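You operate a simulated robot arm through the tools that you are given. There is no shell and no other tool. Be economical: measure what you need, move in short steps, check, and stop when the job is done.

You run a simulated two-armed robot. Do the job below in one go: nothing can be reset, and whatever is moved stays where it is left.

Task
Pick up the yellow brush with one hand, pass it to the other hand and put it on the plate on trough four.
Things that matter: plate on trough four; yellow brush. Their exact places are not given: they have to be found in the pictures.

Only the result counts: the job must be done as asked and must still hold three seconds after the hand-in. Knocking over, shifting, dropping, spilling or breaking anything else fails it.

Robot
Two 7-joint arms with three-finger grippers on one trunk, on a base that drives. Base frame: it is fixed to the floor where the robot stands at the start and does not move with it; the origin is under the middle of the robot, x ahead of it, y to its left, z up. Readings come in mm, degrees, newtons and seconds.
The left shoulder is at the start at [70, 146, 1162], the right one opposite. With the tool pointing down near the work surface each hand reaches from about 300 to 680 mm from the robot's upright axis, wherever it stands, measured 20 degrees to its own side. Places, roughly: plate on trough four (42x25 cm) [480, -1760, 900]. Payload 2.2 kg a hand.
Tool frame (each hand has its own): the origin (TCP) lies between the finger pads and is the grasp point; the fingertips stand 28 mm ahead of it; z points along the fingers, y is the line along which they close. The gripper opens to 102 mm. The gripper's body begins 71 mm behind the TCP.
Orientation is that of the tool frame in the base frame, as a unit quaternion [x, y, z, w]. With the fingers straight down and closing along the base's y, the tool's x points along the base's -x, its y along +y and its z along -z.

Tools
- The arms move only by the tool servo_tool. It takes "left_deltas", "right_deltas" or both (then of equal length, played together; a hand with none holds still); each is a list of rows, each an object (a shift or turn left out is 0, a gripper value left out holds the last) with "delta_pos": the shift along the base's x, y, z in mm, a list of three; "rot": the turn, a rotation vector about the base's x, y, z in degrees, a list of three; "gripper": the gripper command, from -1 (fully open) to 1 (shut), values between in proportion. In form: [{"delta_pos": [x, y, z], "rot": [wx, wy, wz], "gripper": gripper}, ...]. A call has 1 to 20 rows; each row shifts and turns the commanded pose from where the row before left it. A row lasts 0.2 s, in which the tool goes at most 50 mm and 8.6 degrees; a call with a longer step from one row to the next is refused whole, and so is a gripper value outside its range. A pose out of reach is approached as far as the arm can. The call stops where the force on the tool passes 40 N (or 10 N more than at its start, if that is more) or the arm is blocked; 0.2 s more then pass. Each finger halts on what it meets, pressing with about 26 N; the grip force reading is that of the motor and also rises with nothing between the fingers. The clock runs only during rows and for 0.2 s after the last one: add rows that do not move to give the fingers time. It gives the time, the measured TCP pose, the force on the tool (base axes), the opening and the grip force at its end, in the units of the frame above (readings bear some noise), with the torque about the TCP (base axes, N m) and any sound that the robot's microphone picked up, and new pictures: "pictures" is both (left out), scene, wrist or none (wrist: the cameras of the hands that moved).
- Cameras (640 x 400 px; columns grow to the right, rows downward): "scene" is now at [131.2, -35.5, 1392.4]; the picture's right is [-0.42, -0.91, 0.00], its down [-0.50, 0.23, -0.83] and it looks along [0.75, -0.35, -0.55] (base axes); focal length 262 px, centre (320, 200). "left" rides on the left gripper at [72, 38, -86] in its tool frame; the picture's right is [-0.47, 0.89, 0.00], its down [-0.60, -0.32, -0.73] and it looks along [-0.65, -0.34, 0.68] (tool axes); focal length 256 px, centre (320, 200). "right" rides on the right gripper at [69, 44, -86] in its tool frame; the picture's right is [-0.53, 0.85, 0.00], its down [-0.58, -0.36, -0.73] and it looks along [-0.62, -0.39, 0.68] (tool axes); focal length 256 px, centre (320, 200).
- raise_lower(by): slides the trunk up (or, below 0, down) by that many mm; the arms and the scene camera ride with it, the base frame stays. It gives what a move gives, with no picture.
- roll_base(legs): drives the robot by 1 to 6 legs, each [ahead, left, turn to the left] in mm, mm and degrees, along the robot's own axes; the way and the turn of a leg run together, so that a leg with both is an arc; at most 1500 mm and 180 degrees a leg. The arms and the cameras ride along, it lands a little off, and it stops where it bumps. It gives what a move gives, and a new picture of the scene camera.
- turn_head(pan, tilt): turns the head with the scene camera to pan (to the left, within 86 degrees either way) and tilt (down, from -29 to 69), counted from straight ahead of the robot. It gives what a move gives, and a new picture of the scene camera.
- probe_pixels(camera, pixels): for up to 12 pixels [column, row] of the newest picture of that camera ("zoom" is the newest enlarged one), the place [x, y, z] in the base frame of the surface seen there, good to about 2 mm. The clock stands still meanwhile.
- enlarge(camera, box): a new picture of the part [left, top, right, bottom] of that camera's present view, enlarged. The clock stands still meanwhile.
- close_job(): hands the job in; it is judged then, once.

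Work in short steps. Measure before you move; look again where a grasp or a placing could have gone wrong, and mend it. You have 80 turns and 260 pictures in all, those below and enlarged ones among them. Open the grippers and draw the arms clear of the work before you hand the job in, unless the task says otherwise; then end with one line.

The tools are called after ">>>" as a command line: name --argument value ..., lists and objects as JSON in quotes. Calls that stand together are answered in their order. servo_tool: Moves the arms, as the interface text tells. Its arguments: {"type":"object","properties":{"left_deltas":{"type":"array","items":{"type":"object","properties":{"delta_pos":{"type":"array","items":{"type":"number"}},"rot":{"type":"array","items":{"type":"number"}},"gripper":{"type":"number"}}}},"right_deltas":{"type":"array","items":{"type":"object","properties":{"delta_pos":{"type":"array","items":{"type":"number"}},"rot":{"type":"array","items":{"type":"number"}},"gripper":{"type":"number"}}}},"pictures":{"type":"string","enum":["both","scene","wrist","none"]}},"required":[]} The other tools are called the same way: raise_lower (by) slides the trunk up or down; roll_base (legs) drives the base; turn_head (pan, tilt) turns the head that bears the scene camera; probe_pixels (camera, pixels) gives the place of the surface under pixels of a picture; enlarge (camera, box) takes an enlarged picture of a part of a camera's view; close_job () hands the job in.

At the start:

```text
t: 0.0
left_position: [480.5, 19.1, 1222.3]
left_tcp_rot: [0.0, 1.0, 0.0, 0.0]
left_contact_force: [0.0, -0.8, 0.6]
left_wrist_torque: [0.02, 0.01, 0.0]
left_gripper_width: 102.2
left_grip_force: 0.0
right_position: [322.2, -258.0, 1183.9]
right_tcp_rot: [0.001, 1.0, 0.001, 0.0]
right_contact_force: [0.0, 0.1, -0.1]
right_wrist_torque: [-0.02, 0.0, -0.02]
right_gripper_width: 101.8
right_grip_force: 0.1
trunk travel left (down, up): [-700.0, 240.0]
robot x, y, heading: [-2.7, -1.2, 0.1]
head pan, tilt: [-25.0, 33.6]
```

scene: 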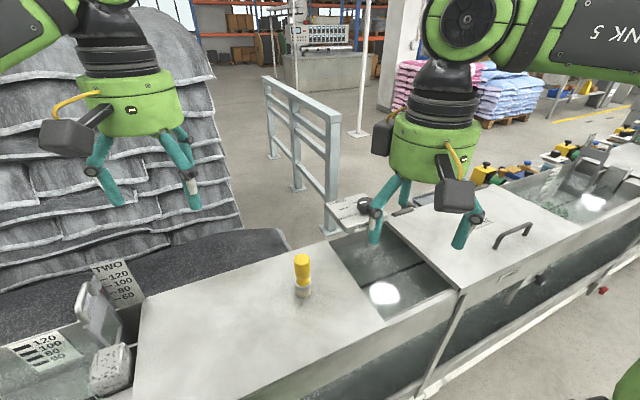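
right: 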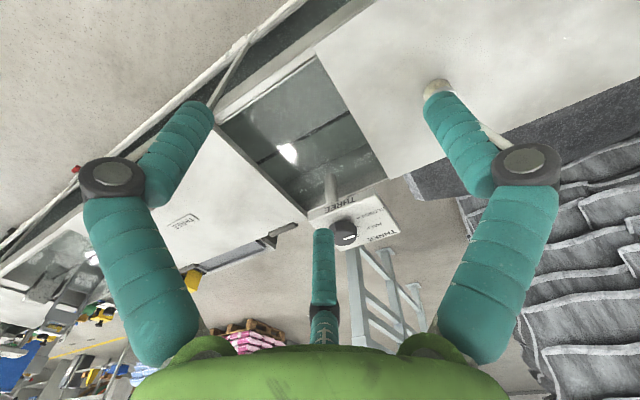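
left: 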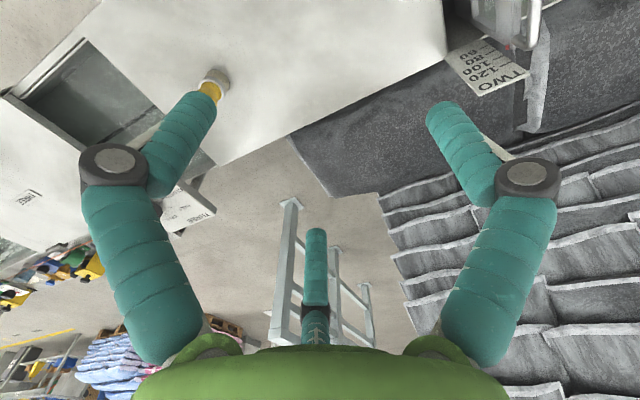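

The yellow brush seems to stand at about (302,275) in the scene picture. I enlarge it and probe it.

>>> enlarge --camera "scene" --box '[240, 220, 368, 300]'

>>> probe_pixels --camera "scene" --pixels '[[302, 258], [302, 275], [302, 285], [303, 294], [280, 300], [330, 290], [300, 330], [510, 236], [480, 225]]'

>>> enlarge --camera "scene" --box '[440, 100, 640, 225]'

```text
5.00 times, centred on (304, 260) of scene
```

zoom: 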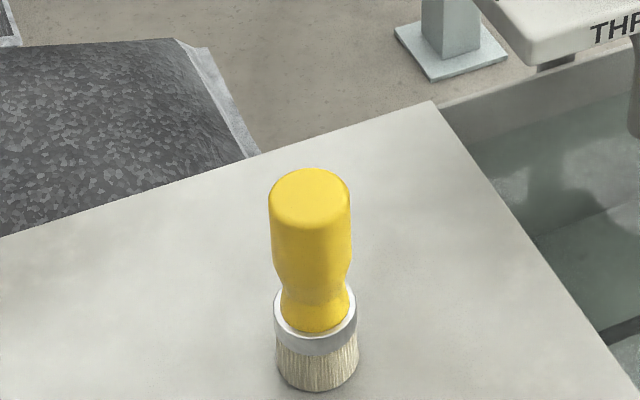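

```text
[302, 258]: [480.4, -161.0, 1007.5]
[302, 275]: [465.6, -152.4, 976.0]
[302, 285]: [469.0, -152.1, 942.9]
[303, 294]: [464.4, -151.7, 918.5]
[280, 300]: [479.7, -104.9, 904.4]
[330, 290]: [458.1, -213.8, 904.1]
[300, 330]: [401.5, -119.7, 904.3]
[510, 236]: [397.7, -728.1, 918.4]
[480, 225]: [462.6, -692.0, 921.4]
```

```text
3.20 times, centred on (540, 162) of scene
```

zoom: 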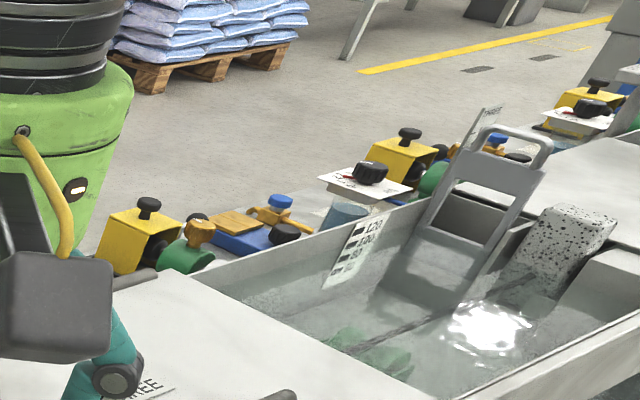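

The brush stands upright, with its axis at about (480,-159) and running from z 904 to 1008. The plan has three steps:
- The right hand grips it low, from the -y side, tilted 45°.
- The left hand takes it from the top.
- The left hand sets it on the plate.

I orient the right hand first, high up.

>>> servo_tool --right_deltas '[{"delta_pos": [10, -8, 0], "rot": [0, 0, 8.2], "gripper": -1}, {"delta_pos": [10, -8, 0], "rot": [0, 0, 8.2]}, {"delta_pos": [10, -8, 0], "rot": [0, 0, 8.2]}, {"delta_pos": [10, -8, 0], "rot": [0, 0, 8.2]}, {"delta_pos": [10, -8, 0], "rot": [0, 0, 8.2]}, {"delta_pos": [10, -8, 0], "rot": [0, 0, 8.2]}, {"delta_pos": [10, -8, 0], "rot": [0, 0, 8.2]}, {"delta_pos": [10, -8, 0], "rot": [0, 0, 8.2]}, {"delta_pos": [10, -8, 0], "rot": [0, 0, 8.2]}, {"delta_pos": [10, -8, 0], "rot": [0, 0, 8.2]}, {"delta_pos": [10, 0, 0], "rot": [0, 0, 8]}, {"rot": [7.5, 0, 0]}, {"rot": [7.5, 0, 0]}, {"rot": [7.5, 0, 0]}, {"rot": [7.5, 0, 0]}, {"rot": [7.5, 0, 0]}, {"rot": [7.5, 0, 0]}]'

```text
t: 3.6
left_position: [479.3, 18.0, 1223.6]
left_tcp_rot: [0.0, 1.0, 0.0, 0.001]
left_contact_force: [0.8, 0.3, 0.1]
left_wrist_torque: [-0.04, 0.0, -0.02]
left_gripper_width: 102.1
left_grip_force: 0.1
right_position: [191.1, -72.3, 1224.8]
right_tcp_rot: [-0.652, 0.654, 0.271, 0.272]
right_contact_force: [4.5, -2.2, 0.4]
right_wrist_torque: [0.02, 0.05, 0.19]
right_gripper_width: 100.4
right_grip_force: 0.2
right hand out of reach, approached as far as the arm can: row 6, 7, 8, 9, 10, 11, 12, 13, 14, 15, 16, 17
trunk travel left (down, up): [-700.0, 240.0]
robot x, y, heading: [-0.1, 1.2, -0.0]
head pan, tilt: [-25.0, 33.6]
```

scene: 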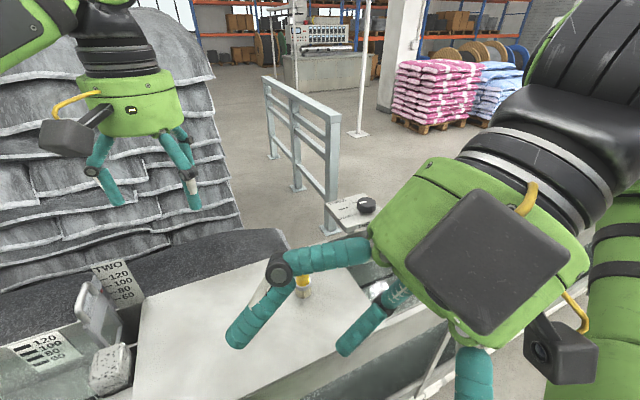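
right: 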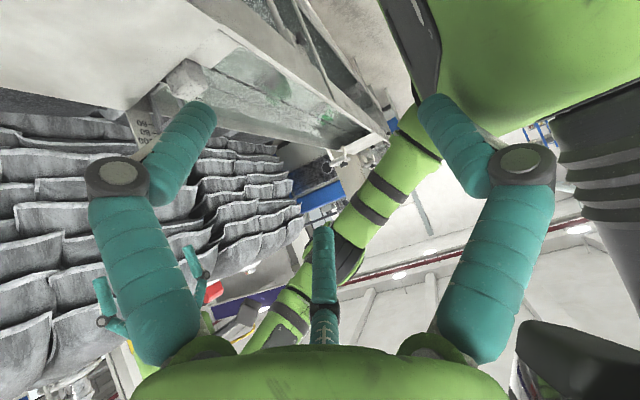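

The orientation was reached, but the position was driven off to (191,-72,1225). I also see a third finger in the wrist view, so I probe its place.

>>> probe_pixels --camera "right" --pixels '[[322, 235], [322, 270], [322, 300], [318, 330], [205, 110], [435, 110], [120, 180], [520, 160], [320, 365]]'

>>> enlarge --camera "scene" --box '[220, 140, 620, 390]'

```text
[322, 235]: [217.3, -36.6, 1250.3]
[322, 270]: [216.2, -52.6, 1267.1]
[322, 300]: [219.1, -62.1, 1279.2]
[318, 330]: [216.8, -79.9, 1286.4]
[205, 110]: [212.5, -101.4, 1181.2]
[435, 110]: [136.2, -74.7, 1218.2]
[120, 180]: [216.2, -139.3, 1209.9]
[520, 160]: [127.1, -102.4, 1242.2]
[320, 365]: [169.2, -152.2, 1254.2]
```

```text
1.60 times, centred on (420, 265) of scene
```

zoom: 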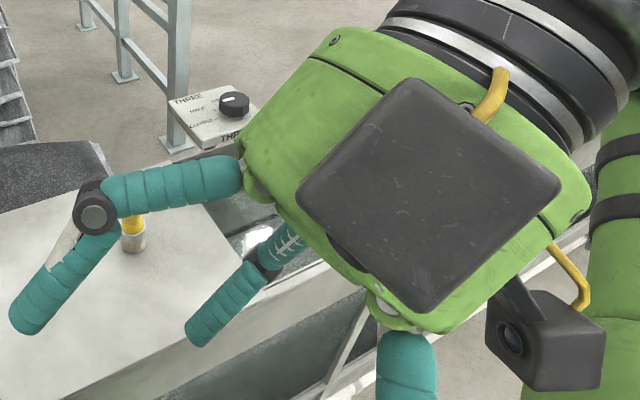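

The hand really looks three-fingered. I close both grippers in the air to see how the fingers move.

>>> servo_tool --left_deltas '[{"gripper": 0.4}, {}, {}, {}]' --right_deltas '[{"gripper": 0.4}, {}, {}, {}]'

```text
t: 4.6
left_position: [480.2, 17.8, 1223.6]
left_tcp_rot: [0.0, 1.0, 0.0, 0.0]
left_contact_force: [-0.2, -0.5, -0.2]
left_wrist_torque: [0.02, 0.01, -0.03]
left_gripper_width: 30.6
left_grip_force: 0.0
right_position: [191.5, -72.1, 1225.2]
right_tcp_rot: [-0.652, 0.656, 0.269, 0.27]
right_contact_force: [-1.2, 0.0, 0.3]
right_wrist_torque: [-0.01, 0.0, -0.03]
right_gripper_width: 30.4
right_grip_force: 0.1
trunk travel left (down, up): [-700.0, 240.0]
robot x, y, heading: [0.4, 0.5, 0.1]
head pan, tilt: [-25.0, 33.6]
```

scene: 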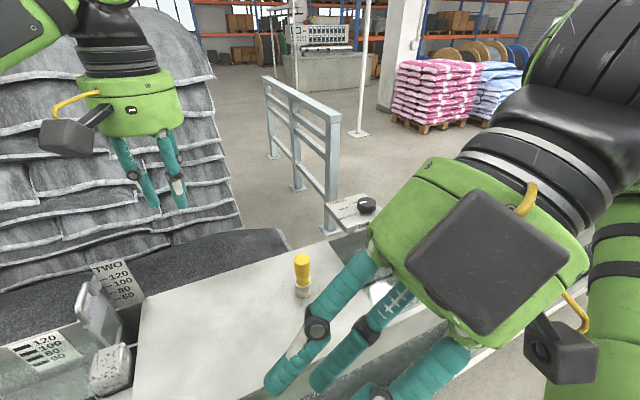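
right: 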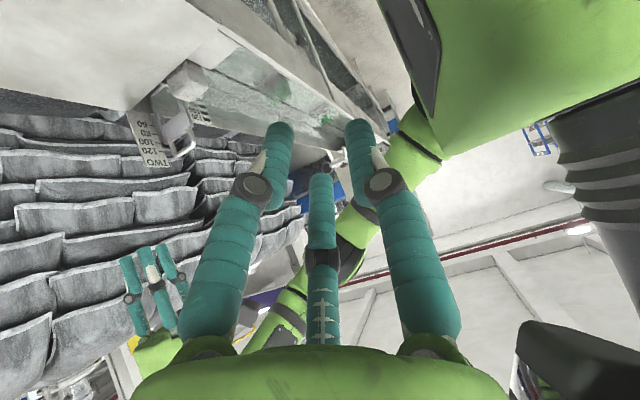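
left: 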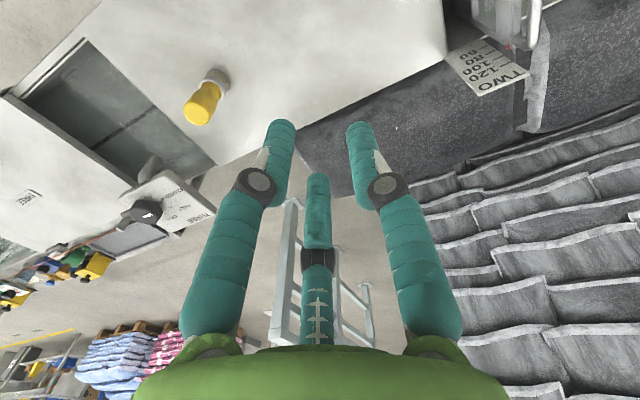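

The fingers curl in at three points. I probe the closed tips to learn how far they spread.

>>> probe_pixels --camera "left" --pixels '[[281, 124], [270, 160], [258, 185], [225, 240], [360, 126], [368, 150], [383, 185], [410, 250], [317, 176], [317, 215], [317, 258], [317, 300]]'

>>> probe_pixels --camera "scene" --pixels '[[302, 259], [302, 268], [302, 275], [302, 283], [303, 295]]'

```text
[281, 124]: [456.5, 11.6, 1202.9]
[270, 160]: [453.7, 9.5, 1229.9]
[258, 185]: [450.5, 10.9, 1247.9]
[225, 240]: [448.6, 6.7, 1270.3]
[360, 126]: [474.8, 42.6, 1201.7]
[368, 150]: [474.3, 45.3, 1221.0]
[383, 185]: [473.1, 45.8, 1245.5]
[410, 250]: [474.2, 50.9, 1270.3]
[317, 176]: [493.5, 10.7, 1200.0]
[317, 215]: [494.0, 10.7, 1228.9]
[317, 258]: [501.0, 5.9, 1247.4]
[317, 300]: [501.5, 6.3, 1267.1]
```

```text
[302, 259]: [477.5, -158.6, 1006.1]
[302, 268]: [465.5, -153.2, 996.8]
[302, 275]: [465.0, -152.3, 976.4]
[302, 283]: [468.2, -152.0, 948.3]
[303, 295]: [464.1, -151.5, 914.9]
```

I unwind the right hand back to a yaw of about 40° and lower it, to find the reachable range.

>>> servo_tool --right_deltas '[{"rot": [-7.5, 0, 0], "gripper": -1}, {"rot": [-7.5, 0, 0]}, {"rot": [-7.5, 0, 0]}, {"rot": [-7.5, 0, 0]}, {"rot": [-7.5, 0, 0]}, {"rot": [-7.5, 0, 0]}, {"rot": [0, 0, -8.2]}, {"rot": [0, 0, -8.2]}, {"rot": [0, 0, -8.2]}, {"rot": [0, 0, -8.2]}, {"rot": [0, 0, -8.2]}, {"rot": [0, 0, -8.2]}, {"delta_pos": [0, 0, -30]}, {"delta_pos": [0, 0, -30]}, {"delta_pos": [0, 0, -30]}]'

```text
t: 7.7
left_position: [480.6, 19.2, 1222.2]
left_tcp_rot: [0.0, 1.0, 0.001, 0.0]
left_contact_force: [0.6, -0.3, 0.2]
left_wrist_torque: [0.0, 0.04, -0.01]
left_gripper_width: 30.9
left_grip_force: 0.1
right_position: [192.3, -72.3, 1161.5]
right_tcp_rot: [-0.348, 0.937, 0.017, 0.026]
right_contact_force: [-0.1, -4.8, 15.8]
right_wrist_torque: [-0.15, 1.43, 0.34]
right_gripper_width: 101.9
right_grip_force: 0.0
right hand out of reach, approached as far as the arm can: row 6
trunk travel left (down, up): [-700.0, 240.0]
robot x, y, heading: [-3.0, 0.3, 0.1]
head pan, tilt: [-25.0, 33.6]
stopped in row 15 (right hand): the force on the tool passed its limit at 111 N (the readings are from after the stop); the commanded pose is now the measured one
```

scene: 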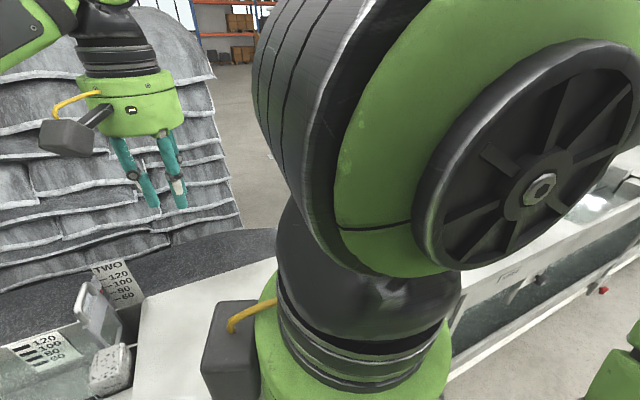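
right: 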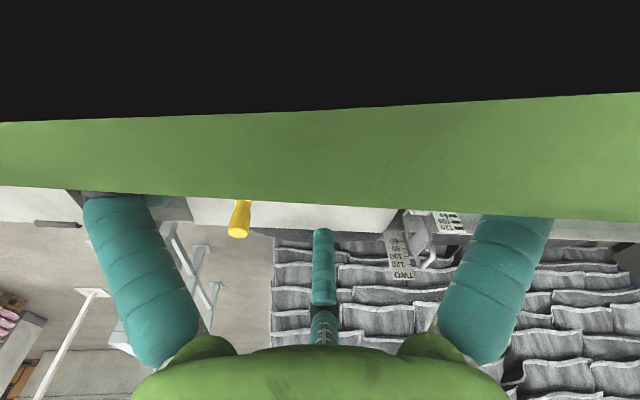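

The right hand is close against the robot's own body and touched it. I draw it up and out to the front right, and undo the rest of the yaw.

>>> servo_tool --right_deltas '[{"delta_pos": [10, 0, 20]}, {"delta_pos": [30, -10, 10]}, {"delta_pos": [35, -20, 0]}, {"delta_pos": [35, -30, 0], "rot": [0, 0, -8]}, {"delta_pos": [30, -40, 0], "rot": [0, 0, -8]}, {"delta_pos": [20, -40, 0], "rot": [0, 0, -8]}, {"delta_pos": [0, -40, 0], "rot": [0, 0, -8]}, {"delta_pos": [0, -30, 0], "rot": [0, 0, -8]}]'

```text
t: 9.5
left_position: [480.5, 17.1, 1221.6]
left_tcp_rot: [0.0, 1.0, 0.001, 0.0]
left_contact_force: [-0.2, -1.4, -0.5]
left_wrist_torque: [-0.01, 0.02, 0.01]
left_gripper_width: 30.6
left_grip_force: 0.1
right_position: [351.1, -284.5, 1191.6]
right_tcp_rot: [-0.004, 0.999, 0.006, 0.031]
right_contact_force: [-0.7, -0.8, 0.3]
right_wrist_torque: [0.01, -0.01, 0.01]
right_gripper_width: 101.7
right_grip_force: 0.1
trunk travel left (down, up): [-700.0, 240.0]
robot x, y, heading: [2.8, -0.5, 0.1]
head pan, tilt: [-25.0, 33.6]
```

scene: 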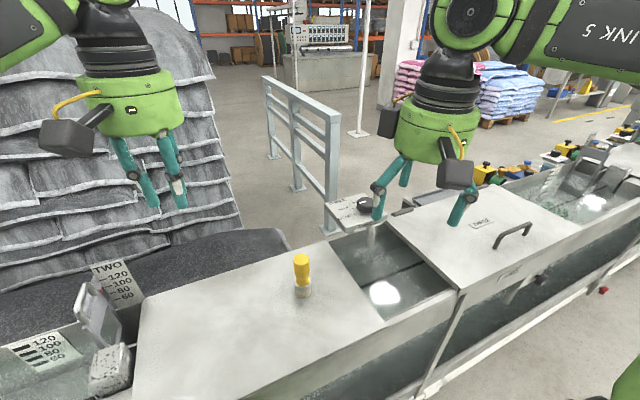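
right: 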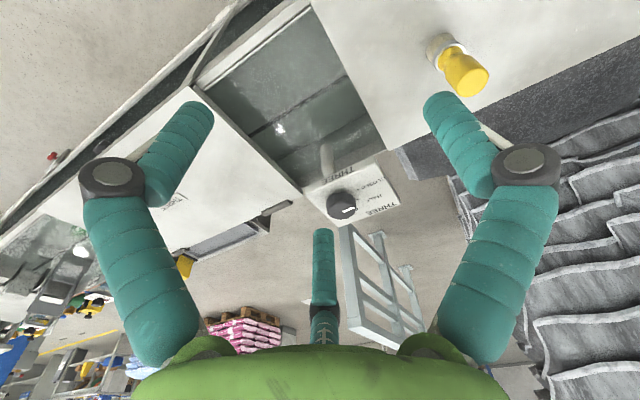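

Everything is clear again. I raise the trunk so the arms work further below their shoulders, then lower the right hand and try the yaw there.

>>> raise_lower --by 150

>>> servo_tool --right_deltas '[{"delta_pos": [10, -15, -40]}, {"delta_pos": [10, -15, -40]}, {"delta_pos": [10, -15, -40]}, {"delta_pos": [10, -15, -40]}, {"delta_pos": [10, 0, -40]}, {"delta_pos": [10, 0, -40]}, {"delta_pos": [10, 0, 0], "rot": [0, 0, 8]}, {"delta_pos": [10, 0, 0], "rot": [0, 0, 8]}, {"delta_pos": [10, 0, 0], "rot": [0, 0, 8]}, {"delta_pos": [0, 0, 0], "rot": [0, 0, 8]}, {"delta_pos": [0, 0, 0], "rot": [0, 0, 8]}, {"delta_pos": [0, 0, 0], "rot": [0, 0, 8]}, {"delta_pos": [0, 0, 0], "rot": [0, 0, 8]}, {"delta_pos": [0, 0, 0], "rot": [0, 0, 8]}]'

```text
t: 11.2
left_position: [480.5, 17.3, 1372.3]
left_tcp_rot: [0.0, 1.0, 0.0, 0.0]
left_contact_force: [0.7, -0.8, -0.1]
left_wrist_torque: [0.0, 0.0, 0.0]
left_gripper_width: 30.9
left_grip_force: 0.0
right_position: [352.6, -282.4, 1341.0]
right_tcp_rot: [-0.005, 0.999, 0.005, 0.032]
right_contact_force: [0.0, 0.0, 0.0]
right_wrist_torque: [0.02, 0.04, 0.04]
right_gripper_width: 101.7
right_grip_force: 0.0
trunk travel left (down, up): [-850.0, 90.0]
robot x, y, heading: [-0.1, 1.7, -0.0]
head pan, tilt: [-25.0, 33.6]
```

```text
t: 14.2
left_position: [479.0, 19.0, 1372.0]
left_tcp_rot: [0.001, 1.0, 0.0, 0.0]
left_contact_force: [0.8, 0.8, -0.2]
left_wrist_torque: [0.01, -0.01, 0.02]
left_gripper_width: 30.7
left_grip_force: 0.1
right_position: [374.9, -204.4, 1084.4]
right_tcp_rot: [-0.503, 0.864, 0.019, 0.025]
right_contact_force: [0.1, 0.1, 0.5]
right_wrist_torque: [0.0, -0.04, 0.0]
right_gripper_width: 102.1
right_grip_force: 0.2
right hand out of reach, approached as far as the arm can: row 10, 11, 12, 13, 14
trunk travel left (down, up): [-850.0, 90.0]
robot x, y, heading: [-0.7, -4.2, 0.2]
head pan, tilt: [-25.0, 33.6]
```

scene: 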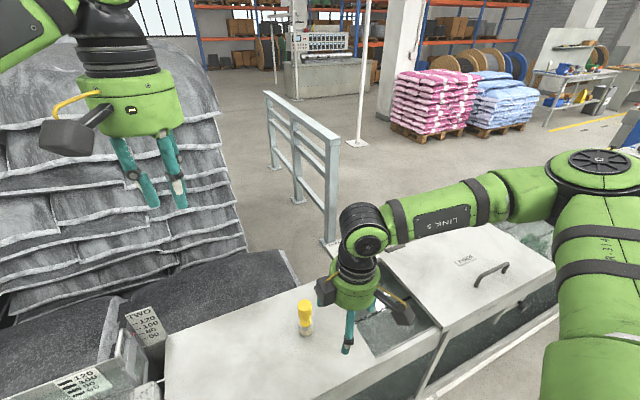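
right: 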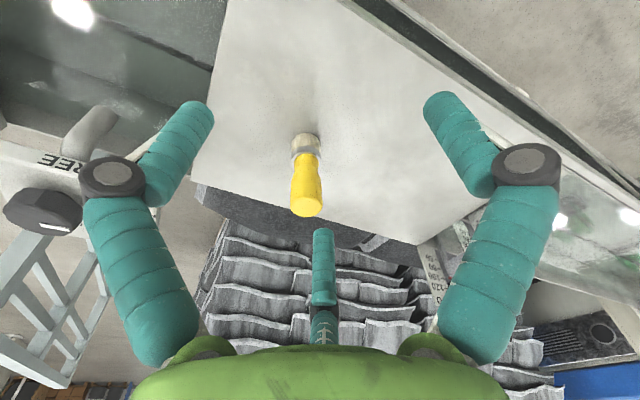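

Positive yaw is limited for the right arm, so I switch roles: the right hand will pick from the top at yaw 0. The left hand will take the brush from the side, pointing -y and tilted shallowly with its camera up. I put the right hand back to yaw 0 and test the left hand's reach.

>>> servo_tool --right_deltas '[{"rot": [0, 0, -8]}, {"rot": [0, 0, -8]}, {"rot": [0, 0, -8]}, {"rot": [0, 0, -8]}, {"rot": [0, 0, -8]}, {"rot": [0, 0, -8]}, {"rot": [0, 0, -8]}, {"rot": [0, 0, -3]}, {"delta_pos": [0, -40, 0]}, {"delta_pos": [0, -40, 0]}, {"delta_pos": [0, -40, 0]}, {}]' --left_deltas '[{"delta_pos": [-5, 20, -25], "rot": [0, 0, 8.2]}, {"delta_pos": [-5, 20, -25], "rot": [0, 0, 8.2]}, {"delta_pos": [-5, 20, -25], "rot": [0, 0, 8.2]}, {"delta_pos": [-5, 20, -25], "rot": [0, 0, 8.2]}, {"delta_pos": [-5, 20, -25], "rot": [0, 0, 8.2]}, {"delta_pos": [-5, 20, -25], "rot": [0, 0, 8.2]}, {"delta_pos": [-5, 20, 0], "rot": [0, 0, 8.2]}, {"delta_pos": [-5, 20, 0], "rot": [0, 0, 8.2]}, {"delta_pos": [-5, 20, 0], "rot": [0, 0, 8.2]}, {"delta_pos": [-5, 0, 0], "rot": [0, 0, 8.2]}, {"delta_pos": [-5, 0, 0], "rot": [0, 0, 8]}, {}]'

```text
t: 16.9
left_position: [424.8, 199.4, 1222.8]
left_tcp_rot: [0.707, -0.707, 0.001, 0.001]
left_contact_force: [-0.5, 0.0, 0.2]
left_wrist_torque: [0.01, 0.03, 0.03]
left_gripper_width: 30.5
left_grip_force: 0.1
right_position: [374.5, -323.9, 1081.9]
right_tcp_rot: [-0.012, 0.999, 0.003, 0.03]
right_contact_force: [-0.3, 0.5, 0.0]
right_wrist_torque: [0.0, 0.02, 0.0]
right_gripper_width: 101.9
right_grip_force: 0.0
trunk travel left (down, up): [-850.0, 90.0]
robot x, y, heading: [-2.2, -2.0, -0.3]
head pan, tilt: [-25.0, 33.6]
```

scene: 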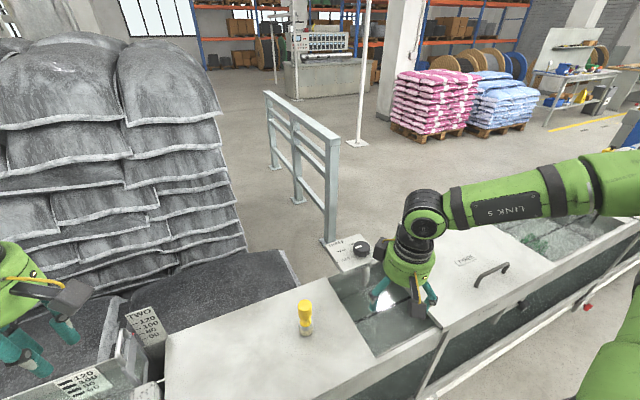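
right: 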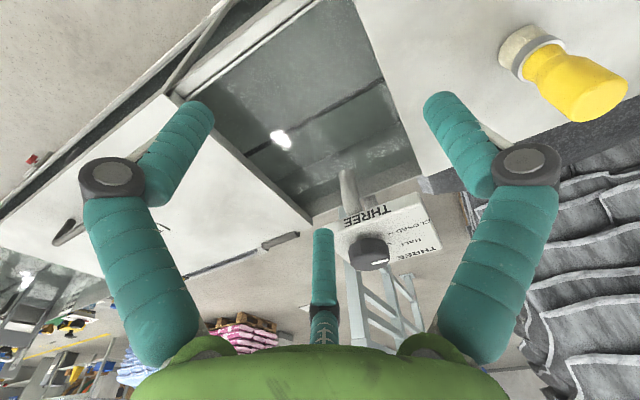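
left: 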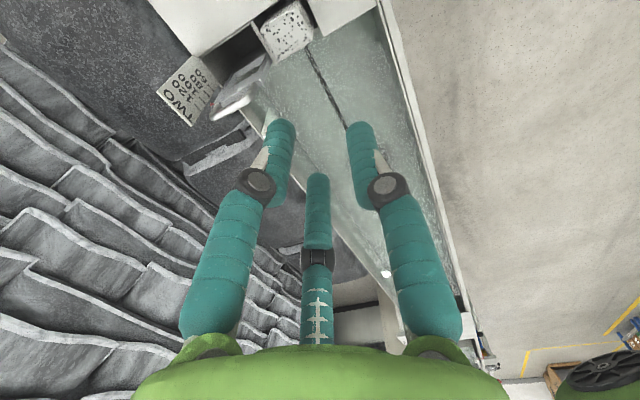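

The left yaw of +90 works. Now I tilt the left by -70 about x and straighten the right hand's small 3.4° tilt.

>>> servo_tool --left_deltas '[{"rot": [-7.8, 0, 0]}, {"rot": [-7.8, 0, 0]}, {"rot": [-7.8, 0, 0]}, {"rot": [-7.8, 0, 0]}, {"rot": [-7.8, 0, 0]}, {"rot": [-7.8, 0, 0]}, {"rot": [-7.8, 0, 0]}, {"rot": [-7.8, 0, 0]}, {"rot": [-7.6, 0, 0]}, {}]' --right_deltas '[{"rot": [-0.3, 3.4, -1.4]}, {}, {}, {}, {}, {}, {}, {}, {}, {}]'

```text
t: 19.1
left_position: [425.7, 196.9, 1223.2]
left_tcp_rot: [-0.579, 0.579, -0.406, -0.406]
left_contact_force: [-0.4, 1.2, 0.3]
left_wrist_torque: [-0.01, -0.01, -0.01]
left_gripper_width: 30.5
left_grip_force: 0.1
right_position: [374.4, -324.9, 1082.4]
right_tcp_rot: [0.0, 1.0, 0.001, 0.001]
right_contact_force: [0.0, -0.3, -0.2]
right_wrist_torque: [0.01, -0.03, 0.0]
right_gripper_width: 101.9
right_grip_force: 0.0
trunk travel left (down, up): [-850.0, 90.0]
robot x, y, heading: [2.3, 2.0, 0.2]
head pan, tilt: [-25.0, 33.6]
```

scene: 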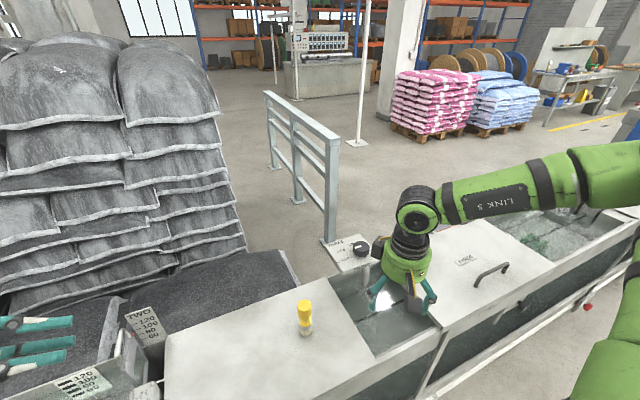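
right: 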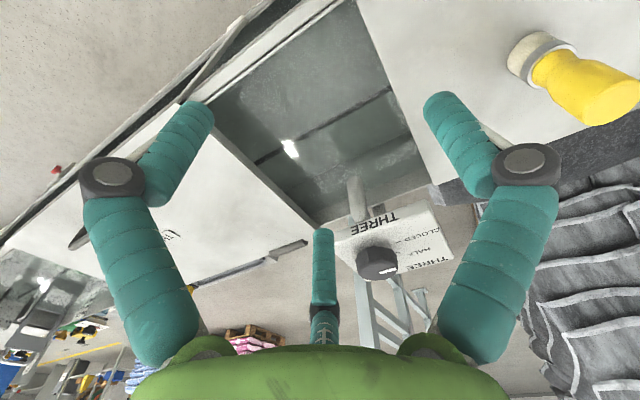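
left: 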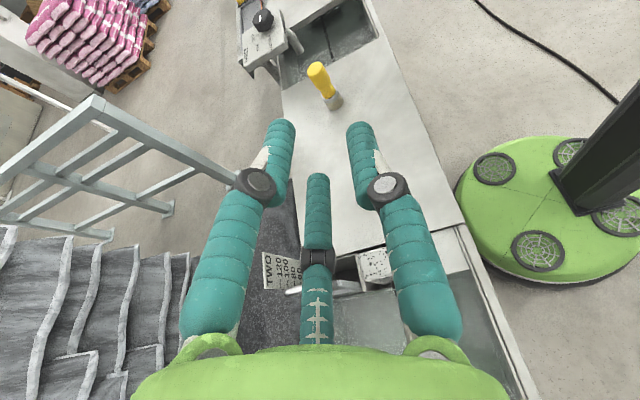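

I probe the table edges and the nearby objects on the left before trying a careful low pass that tests the hand's real shape.

>>> probe_pixels --camera "scene" --pixels '[[170, 380], [172, 342], [130, 345], [128, 390], [145, 310], [220, 330], [260, 380], [200, 345]]'

>>> probe_pixels --camera "left" --pixels '[[318, 70], [332, 100], [280, 280], [375, 262], [380, 300], [340, 250], [440, 200], [460, 222]]'

```text
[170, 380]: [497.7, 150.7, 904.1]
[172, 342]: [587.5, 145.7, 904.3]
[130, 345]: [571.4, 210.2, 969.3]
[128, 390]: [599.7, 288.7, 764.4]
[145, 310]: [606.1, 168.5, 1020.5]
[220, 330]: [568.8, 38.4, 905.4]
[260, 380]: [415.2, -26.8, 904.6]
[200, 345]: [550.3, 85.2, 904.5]
```

```text
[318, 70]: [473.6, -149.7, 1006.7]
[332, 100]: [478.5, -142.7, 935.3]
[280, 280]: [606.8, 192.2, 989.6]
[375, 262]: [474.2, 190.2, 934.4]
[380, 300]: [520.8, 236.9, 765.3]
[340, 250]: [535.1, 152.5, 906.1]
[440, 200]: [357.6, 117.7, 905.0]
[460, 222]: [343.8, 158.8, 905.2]
```

The cover is clear from y=150 to about -300. I bring the left hand, open, to (420,-20,985) for the low pass test.

>>> servo_tool --left_deltas '[{"delta_pos": [0, -30, -10], "gripper": -1}, {"delta_pos": [0, -31, -20]}, {"delta_pos": [0, -31, -30]}, {"delta_pos": [0, -31, -30]}, {"delta_pos": [-5, -31, -30]}, {"delta_pos": [0, -31, -30]}, {"delta_pos": [0, -31, -30]}, {"delta_pos": [0, 0, -30]}, {"delta_pos": [0, 0, -28]}, {}]'

```text
t: 21.2
left_position: [419.8, -20.0, 984.6]
left_tcp_rot: [-0.579, 0.58, -0.406, -0.406]
left_contact_force: [0.4, -0.1, 0.1]
left_wrist_torque: [0.02, -0.03, 0.01]
left_gripper_width: 101.9
left_grip_force: 0.1
right_position: [374.4, -326.6, 1083.3]
right_tcp_rot: [0.0, 1.0, 0.002, 0.001]
right_contact_force: [-0.3, -0.9, 0.5]
right_wrist_torque: [0.01, 0.01, 0.02]
right_gripper_width: 101.9
right_grip_force: 0.0
trunk travel left (down, up): [-850.0, 90.0]
robot x, y, heading: [-1.0, 1.9, 0.1]
head pan, tilt: [-25.0, 33.6]
```

scene: 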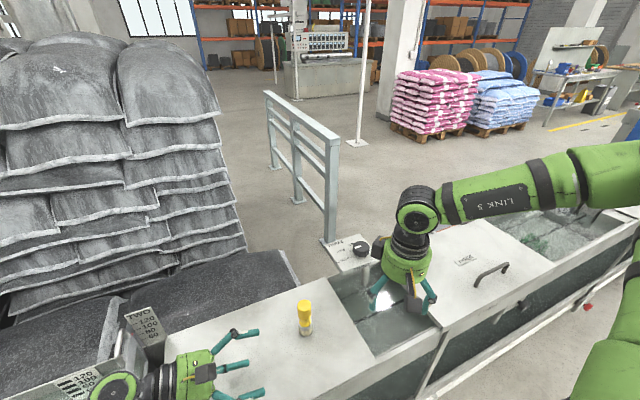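
left: 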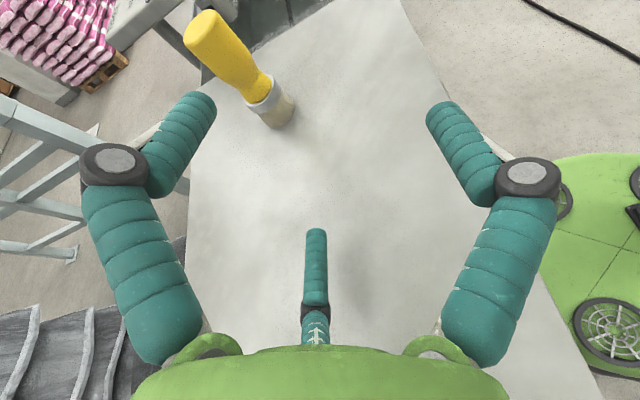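

The third finger is drawn under the hand. I lower slowly, in 4 mm steps, and watch the force.

>>> servo_tool --left_deltas '[{"delta_pos": [0, 0, -4]}, {"delta_pos": [0, 0, -4]}, {"delta_pos": [0, 0, -4]}, {"delta_pos": [0, 0, -4]}, {"delta_pos": [0, 0, -4]}, {"delta_pos": [0, 0, -4]}, {"delta_pos": [0, 0, -4]}, {"delta_pos": [0, 0, -4]}, {"delta_pos": [0, 0, -4]}, {"delta_pos": [0, 0, -4]}, {"delta_pos": [0, 0, -3]}]' --pictures "wrist"

```text
t: 23.6
left_position: [422.3, -17.3, 952.4]
left_tcp_rot: [-0.573, 0.58, -0.415, -0.404]
left_contact_force: [-7.6, 4.3, 14.4]
left_wrist_torque: [0.93, -0.1, 0.47]
left_gripper_width: 101.7
left_grip_force: 0.1
right_position: [373.3, -324.1, 1084.3]
right_tcp_rot: [-0.001, 1.0, 0.001, 0.002]
right_contact_force: [0.5, -0.1, 0.0]
right_wrist_torque: [0.02, 0.0, -0.02]
right_gripper_width: 102.0
right_grip_force: 0.0
trunk travel left (down, up): [-850.0, 90.0]
robot x, y, heading: [0.2, 1.9, 0.1]
head pan, tilt: [-25.0, 33.6]
stopped in row 11 (left hand): the force on the tool passed its limit at 42 N (the readings are from after the stop); the commanded pose is now the measured one
```

left: 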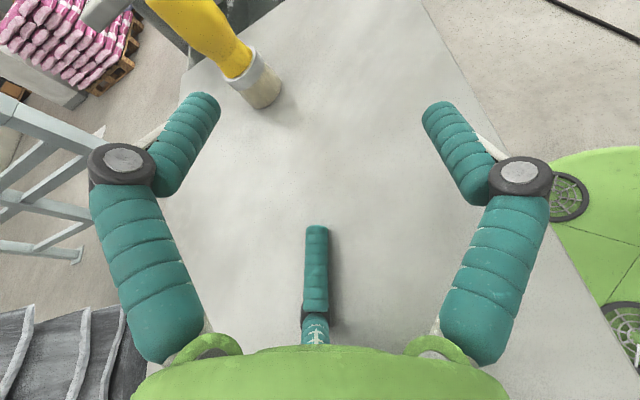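

The contact came at TCP z 952, so the third finger is real and the hand is a true three-finger gripper. I change the plan:
- The right hand takes the handle top axially.
- The brush is turned horizontal, and the left hand takes the bristle end, opposed. The two hands' fingers interleave at 60°.

Now I lift the left hand away and turn it so its z points to -y with tool x at -x.

>>> servo_tool --left_deltas '[{"delta_pos": [0, 5, 20]}, {"delta_pos": [0, 15, 40]}, {"delta_pos": [0, 20, 40]}, {"delta_pos": [0, 25, 40]}, {"delta_pos": [0, 25, 40], "rot": [0, -8.2, 0]}, {"delta_pos": [0, 25, 40], "rot": [0, -8.2, 0]}, {"delta_pos": [0, 25, 20], "rot": [0, -8.2, 0]}, {"rot": [0, -8.2, 0]}, {"rot": [0, -8.2, 0]}, {"rot": [0, -8.2, 0]}, {"rot": [0, -8.2, 0]}, {"rot": [0, -8.2, 0]}, {"rot": [0, -8.2, 0]}, {"rot": [0, -8.2, 0]}, {"rot": [0, -8, 0]}, {"rot": [0, 0, -7]}, {"rot": [0, 0, -7]}, {"rot": [0, 0, -6]}, {}]'

```text
t: 27.6
left_position: [424.2, 121.9, 1190.9]
left_tcp_rot: [-0.007, -0.704, 0.71, -0.001]
left_contact_force: [-0.1, 0.5, -0.2]
left_wrist_torque: [0.01, -0.01, 0.06]
left_gripper_width: 102.1
left_grip_force: 0.1
right_position: [375.5, -325.0, 1083.4]
right_tcp_rot: [0.0, 1.0, 0.001, 0.001]
right_contact_force: [0.1, 0.1, -0.2]
right_wrist_torque: [0.0, -0.01, -0.01]
right_gripper_width: 102.0
right_grip_force: 0.1
trunk travel left (down, up): [-850.0, 90.0]
robot x, y, heading: [-1.6, -3.4, -0.2]
head pan, tilt: [-25.0, 33.6]
```

scene: 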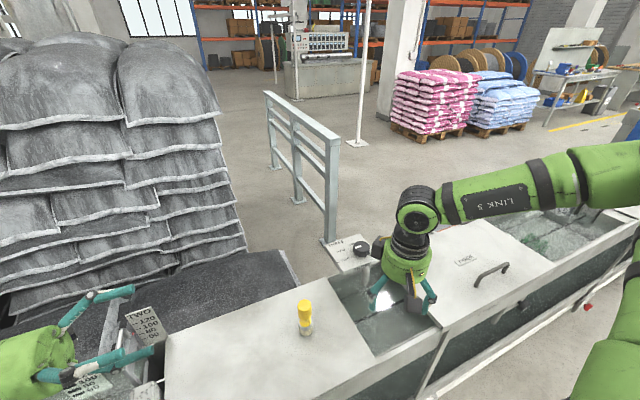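
left: 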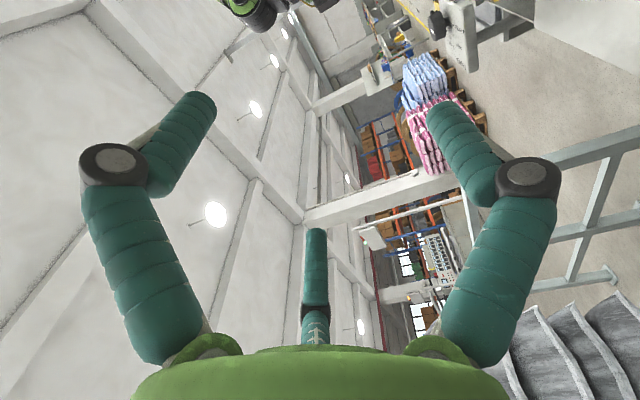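

The left hand is now horizontal, pointing -y. Next I move the right hand over the brush, to (479,-159,1075), to check alignment.

>>> servo_tool --right_deltas '[{"delta_pos": [0, 0, 35], "gripper": -1}, {"delta_pos": [21, 33, 0]}, {"delta_pos": [21, 33, 0]}, {"delta_pos": [21, 33, 0]}, {"delta_pos": [21, 33, 0]}, {"delta_pos": [20, 34, 0]}, {"delta_pos": [0, 0, -30]}, {"delta_pos": [0, 0, -15]}, {}]'

```text
t: 29.6
left_position: [424.6, 121.1, 1189.5]
left_tcp_rot: [-0.007, -0.704, 0.71, -0.001]
left_contact_force: [0.1, 0.0, 0.1]
left_wrist_torque: [-0.02, -0.04, 0.04]
left_gripper_width: 101.9
left_grip_force: 0.0
right_position: [479.5, -158.3, 1072.9]
right_tcp_rot: [0.0, 1.0, 0.0, 0.002]
right_contact_force: [0.3, -0.3, 0.4]
right_wrist_torque: [0.0, 0.0, -0.02]
right_gripper_width: 102.4
right_grip_force: 0.1
trunk travel left (down, up): [-850.0, 90.0]
robot x, y, heading: [-3.0, 4.1, -0.2]
head pan, tilt: [-25.0, 33.6]
```

scene: 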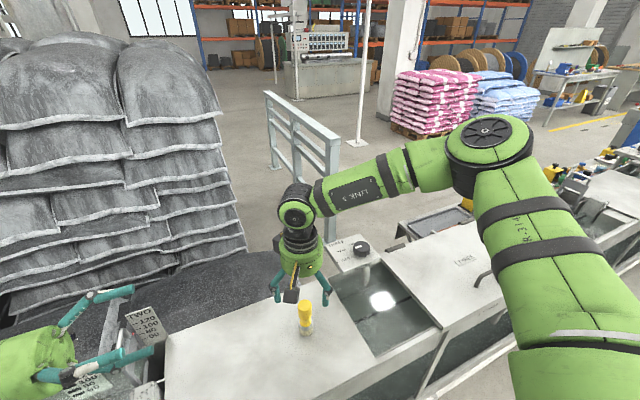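
right: 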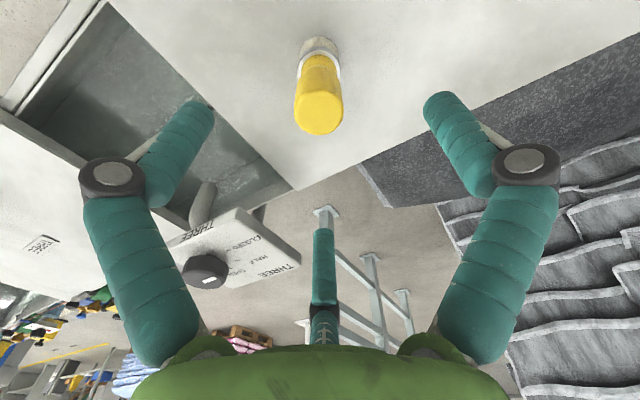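

The brush sits centred between the fingers at about (318,100). I probe it once more for the axis.

>>> probe_pixels --camera "right" --pixels '[[318, 112], [299, 105], [340, 105], [318, 128], [318, 95], [318, 70], [318, 60], [318, 45], [304, 62], [334, 62]]'

>>> enlarge --camera "right" --box '[254, 30, 382, 150]'

```text
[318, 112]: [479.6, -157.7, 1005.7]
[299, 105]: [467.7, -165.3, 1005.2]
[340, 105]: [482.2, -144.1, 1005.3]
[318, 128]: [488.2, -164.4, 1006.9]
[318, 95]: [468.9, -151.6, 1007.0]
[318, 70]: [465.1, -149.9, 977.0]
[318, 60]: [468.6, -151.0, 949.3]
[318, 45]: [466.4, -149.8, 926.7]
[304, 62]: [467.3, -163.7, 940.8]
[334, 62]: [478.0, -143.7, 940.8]
```

```text
3.33 times, centred on (318, 90) of right
```

zoom: 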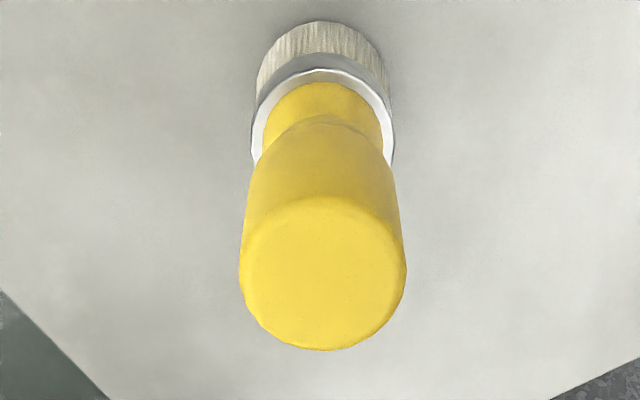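

The axis is at (479,-158), the top is at 1006 and the end is flat. I lower to z 983 and close.

>>> servo_tool --right_deltas '[{"delta_pos": [0, 0, -30]}, {"delta_pos": [0, 0, -30]}, {"delta_pos": [0, 0, -20]}, {"delta_pos": [0, 0, -10]}, {}, {"gripper": 0}, {"gripper": 0.3}, {"gripper": 1}, {}, {}, {}]'

```text
t: 32.0
left_position: [425.0, 121.4, 1190.1]
left_tcp_rot: [-0.007, -0.705, 0.71, 0.0]
left_contact_force: [0.4, -0.6, 0.0]
left_wrist_torque: [0.01, -0.03, 0.01]
left_gripper_width: 101.7
left_grip_force: 0.1
right_position: [455.0, -189.9, 1009.5]
right_tcp_rot: [0.0, 1.0, 0.002, 0.003]
right_contact_force: [0.1, -0.1, 0.0]
right_wrist_torque: [-0.03, -0.01, -0.01]
right_gripper_width: 2.1
right_grip_force: 25.9
right hand out of reach, approached as far as the arm can: row 1, 2, 3, 4
trunk travel left (down, up): [-850.0, 90.0]
robot x, y, heading: [-0.1, 0.1, 0.1]
head pan, tilt: [-25.0, 33.6]
```

scene: 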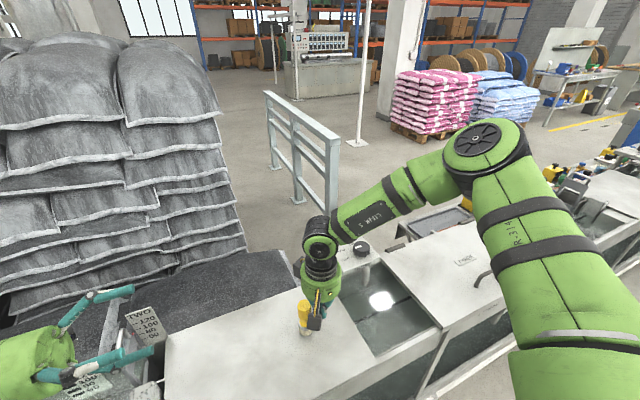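
right: 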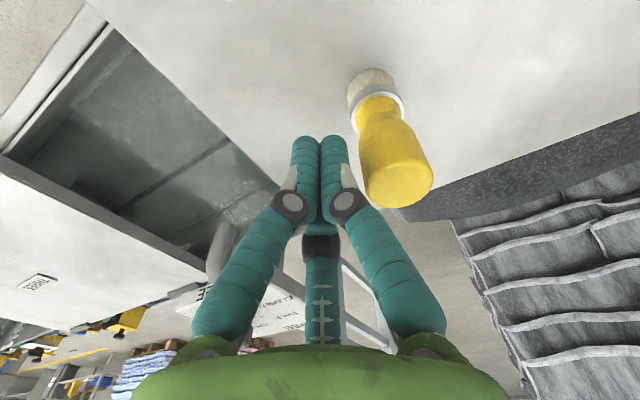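

The reach failed with the trunk this high, and the hand closed beside the brush, which still stands. I lift straight up before opening.

>>> servo_tool --right_deltas '[{"delta_pos": [-3, -4, 8]}, {"delta_pos": [0, 0, 30]}, {"delta_pos": [0, 0, 40]}, {"delta_pos": [0, 0, 40]}, {"delta_pos": [0, 0, 20]}, {"gripper": -1}, {}, {}, {}]'

```text
t: 34.0
left_position: [423.7, 122.7, 1190.3]
left_tcp_rot: [-0.007, -0.705, 0.71, -0.001]
left_contact_force: [-0.2, -0.1, -0.3]
left_wrist_torque: [-0.01, -0.03, -0.02]
left_gripper_width: 101.9
left_grip_force: 0.1
right_position: [452.8, -194.0, 1146.2]
right_tcp_rot: [0.0, 1.0, 0.001, 0.0]
right_contact_force: [-0.4, 0.0, -0.5]
right_wrist_torque: [0.03, 0.01, 0.0]
right_gripper_width: 102.0
right_grip_force: 0.1
trunk travel left (down, up): [-850.0, 90.0]
robot x, y, heading: [2.9, -3.1, 0.0]
head pan, tilt: [-25.0, 33.6]
```

scene: 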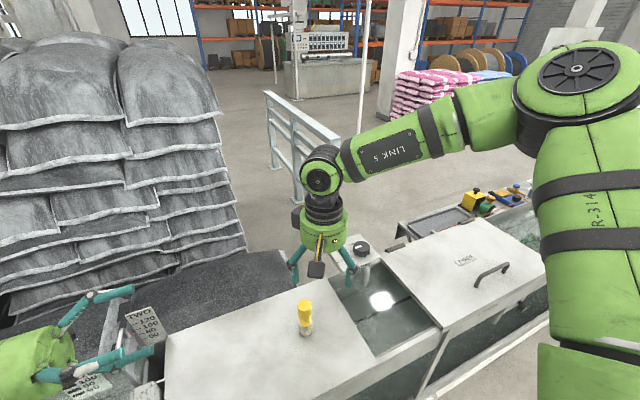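
right: 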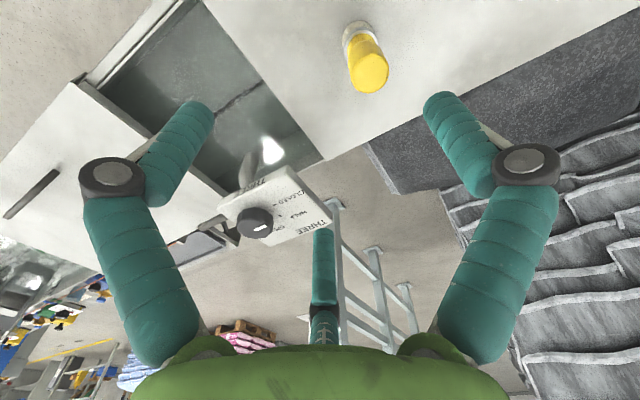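

The brush still stands. I raise both hands, then lower the trunk back by 150.

>>> servo_tool --right_deltas '[{"delta_pos": [0, 0, 40]}, {"delta_pos": [0, 0, 40]}, {"delta_pos": [0, 0, 40]}]' --left_deltas '[{"delta_pos": [0, 0, 40]}, {"delta_pos": [0, 0, 40]}, {"delta_pos": [0, 0, 40]}]' --pictures "none"

>>> raise_lower --by -150

>>> servo_tool --right_deltas '[{"delta_pos": [13, 18, 0]}, {"delta_pos": [13, 18, 0]}, {"delta_pos": [0, 0, -30]}, {"delta_pos": [0, 0, -15]}, {}]'

```text
t: 34.8
left_position: [423.2, 121.7, 1310.6]
left_tcp_rot: [-0.008, -0.704, 0.71, -0.002]
left_contact_force: [0.1, 0.0, 0.1]
left_wrist_torque: [0.0, -0.03, 0.0]
left_gripper_width: 101.9
left_grip_force: 0.1
right_position: [452.1, -193.5, 1268.4]
right_tcp_rot: [0.0, 1.0, 0.002, 0.001]
right_contact_force: [-0.3, 0.8, 0.3]
right_wrist_torque: [0.02, 0.01, 0.0]
right_gripper_width: 102.1
right_grip_force: 0.1
trunk travel left (down, up): [-850.0, 90.0]
robot x, y, heading: [-1.2, -1.7, -0.2]
head pan, tilt: [-25.0, 33.6]
```

```text
t: 36.6
left_position: [425.2, 121.3, 1159.6]
left_tcp_rot: [-0.007, -0.704, 0.71, -0.002]
left_contact_force: [0.1, 0.7, 0.6]
left_wrist_torque: [0.05, 0.02, -0.03]
left_gripper_width: 101.7
left_grip_force: 0.1
right_position: [451.4, -193.2, 1117.6]
right_tcp_rot: [-0.001, 1.0, 0.0, 0.001]
right_contact_force: [-0.4, -0.3, -1.4]
right_wrist_torque: [-0.02, 0.02, 0.01]
right_gripper_width: 102.0
right_grip_force: 0.0
trunk travel left (down, up): [-700.0, 240.0]
robot x, y, heading: [-0.3, 2.9, -0.1]
head pan, tilt: [-25.0, 33.6]
```

```text
t: 37.8
left_position: [424.6, 121.9, 1160.2]
left_tcp_rot: [-0.007, -0.704, 0.71, -0.001]
left_contact_force: [-0.9, 0.3, -0.7]
left_wrist_torque: [-0.02, -0.01, 0.02]
left_gripper_width: 102.1
left_grip_force: 0.1
right_position: [478.8, -156.8, 1072.6]
right_tcp_rot: [0.001, 1.0, 0.001, 0.002]
right_contact_force: [-0.3, -0.9, -0.2]
right_wrist_torque: [0.04, 0.0, -0.05]
right_gripper_width: 102.4
right_grip_force: 0.0
trunk travel left (down, up): [-700.0, 240.0]
robot x, y, heading: [0.2, -3.4, -0.0]
head pan, tilt: [-25.0, 33.6]
```

scene: 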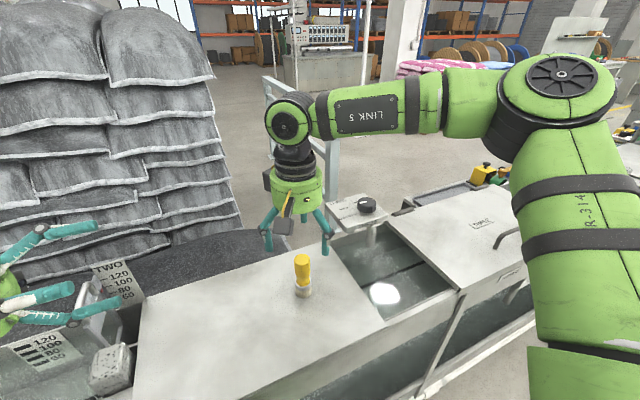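
right: 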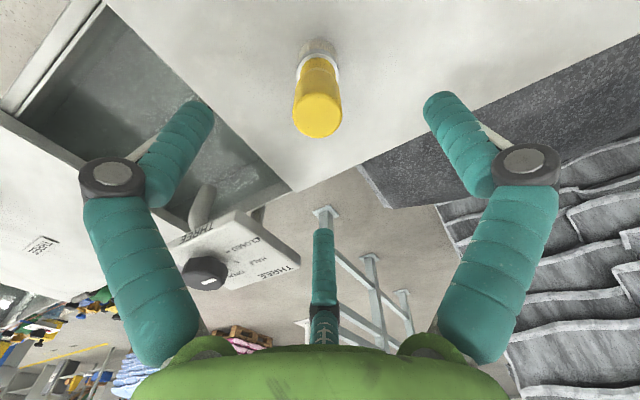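

The hand is above the brush again with the trunk back at its starting height. I lower only, without closing, to check the reach.

>>> servo_tool --right_deltas '[{"delta_pos": [0, 0, -20]}, {"delta_pos": [0, 0, -20]}, {"delta_pos": [0, 0, -20]}, {"delta_pos": [0, 0, -15]}, {"delta_pos": [0, 0, -14]}, {}]'

```text
t: 39.2
left_position: [423.7, 121.0, 1160.6]
left_tcp_rot: [-0.008, -0.705, 0.71, -0.001]
left_contact_force: [-0.3, -0.4, 0.4]
left_wrist_torque: [-0.02, -0.01, -0.02]
left_gripper_width: 102.1
left_grip_force: 0.1
right_position: [477.1, -157.3, 982.5]
right_tcp_rot: [0.0, 1.0, 0.001, 0.001]
right_contact_force: [-0.4, 0.3, 0.0]
right_wrist_torque: [0.03, -0.01, -0.01]
right_gripper_width: 102.2
right_grip_force: 0.1
trunk travel left (down, up): [-700.0, 240.0]
robot x, y, heading: [-0.8, 0.8, 0.1]
head pan, tilt: [-25.0, 33.6]
```

scene: 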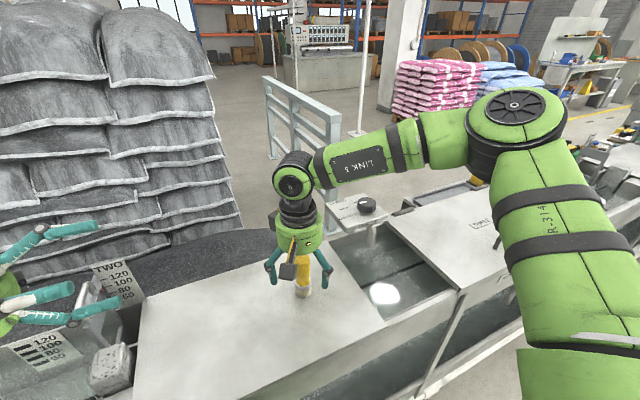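
right: 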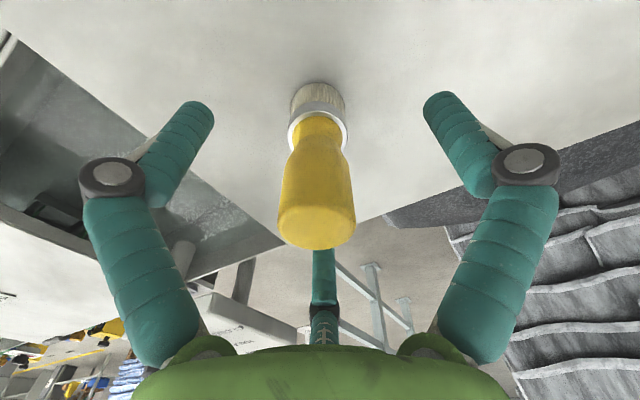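

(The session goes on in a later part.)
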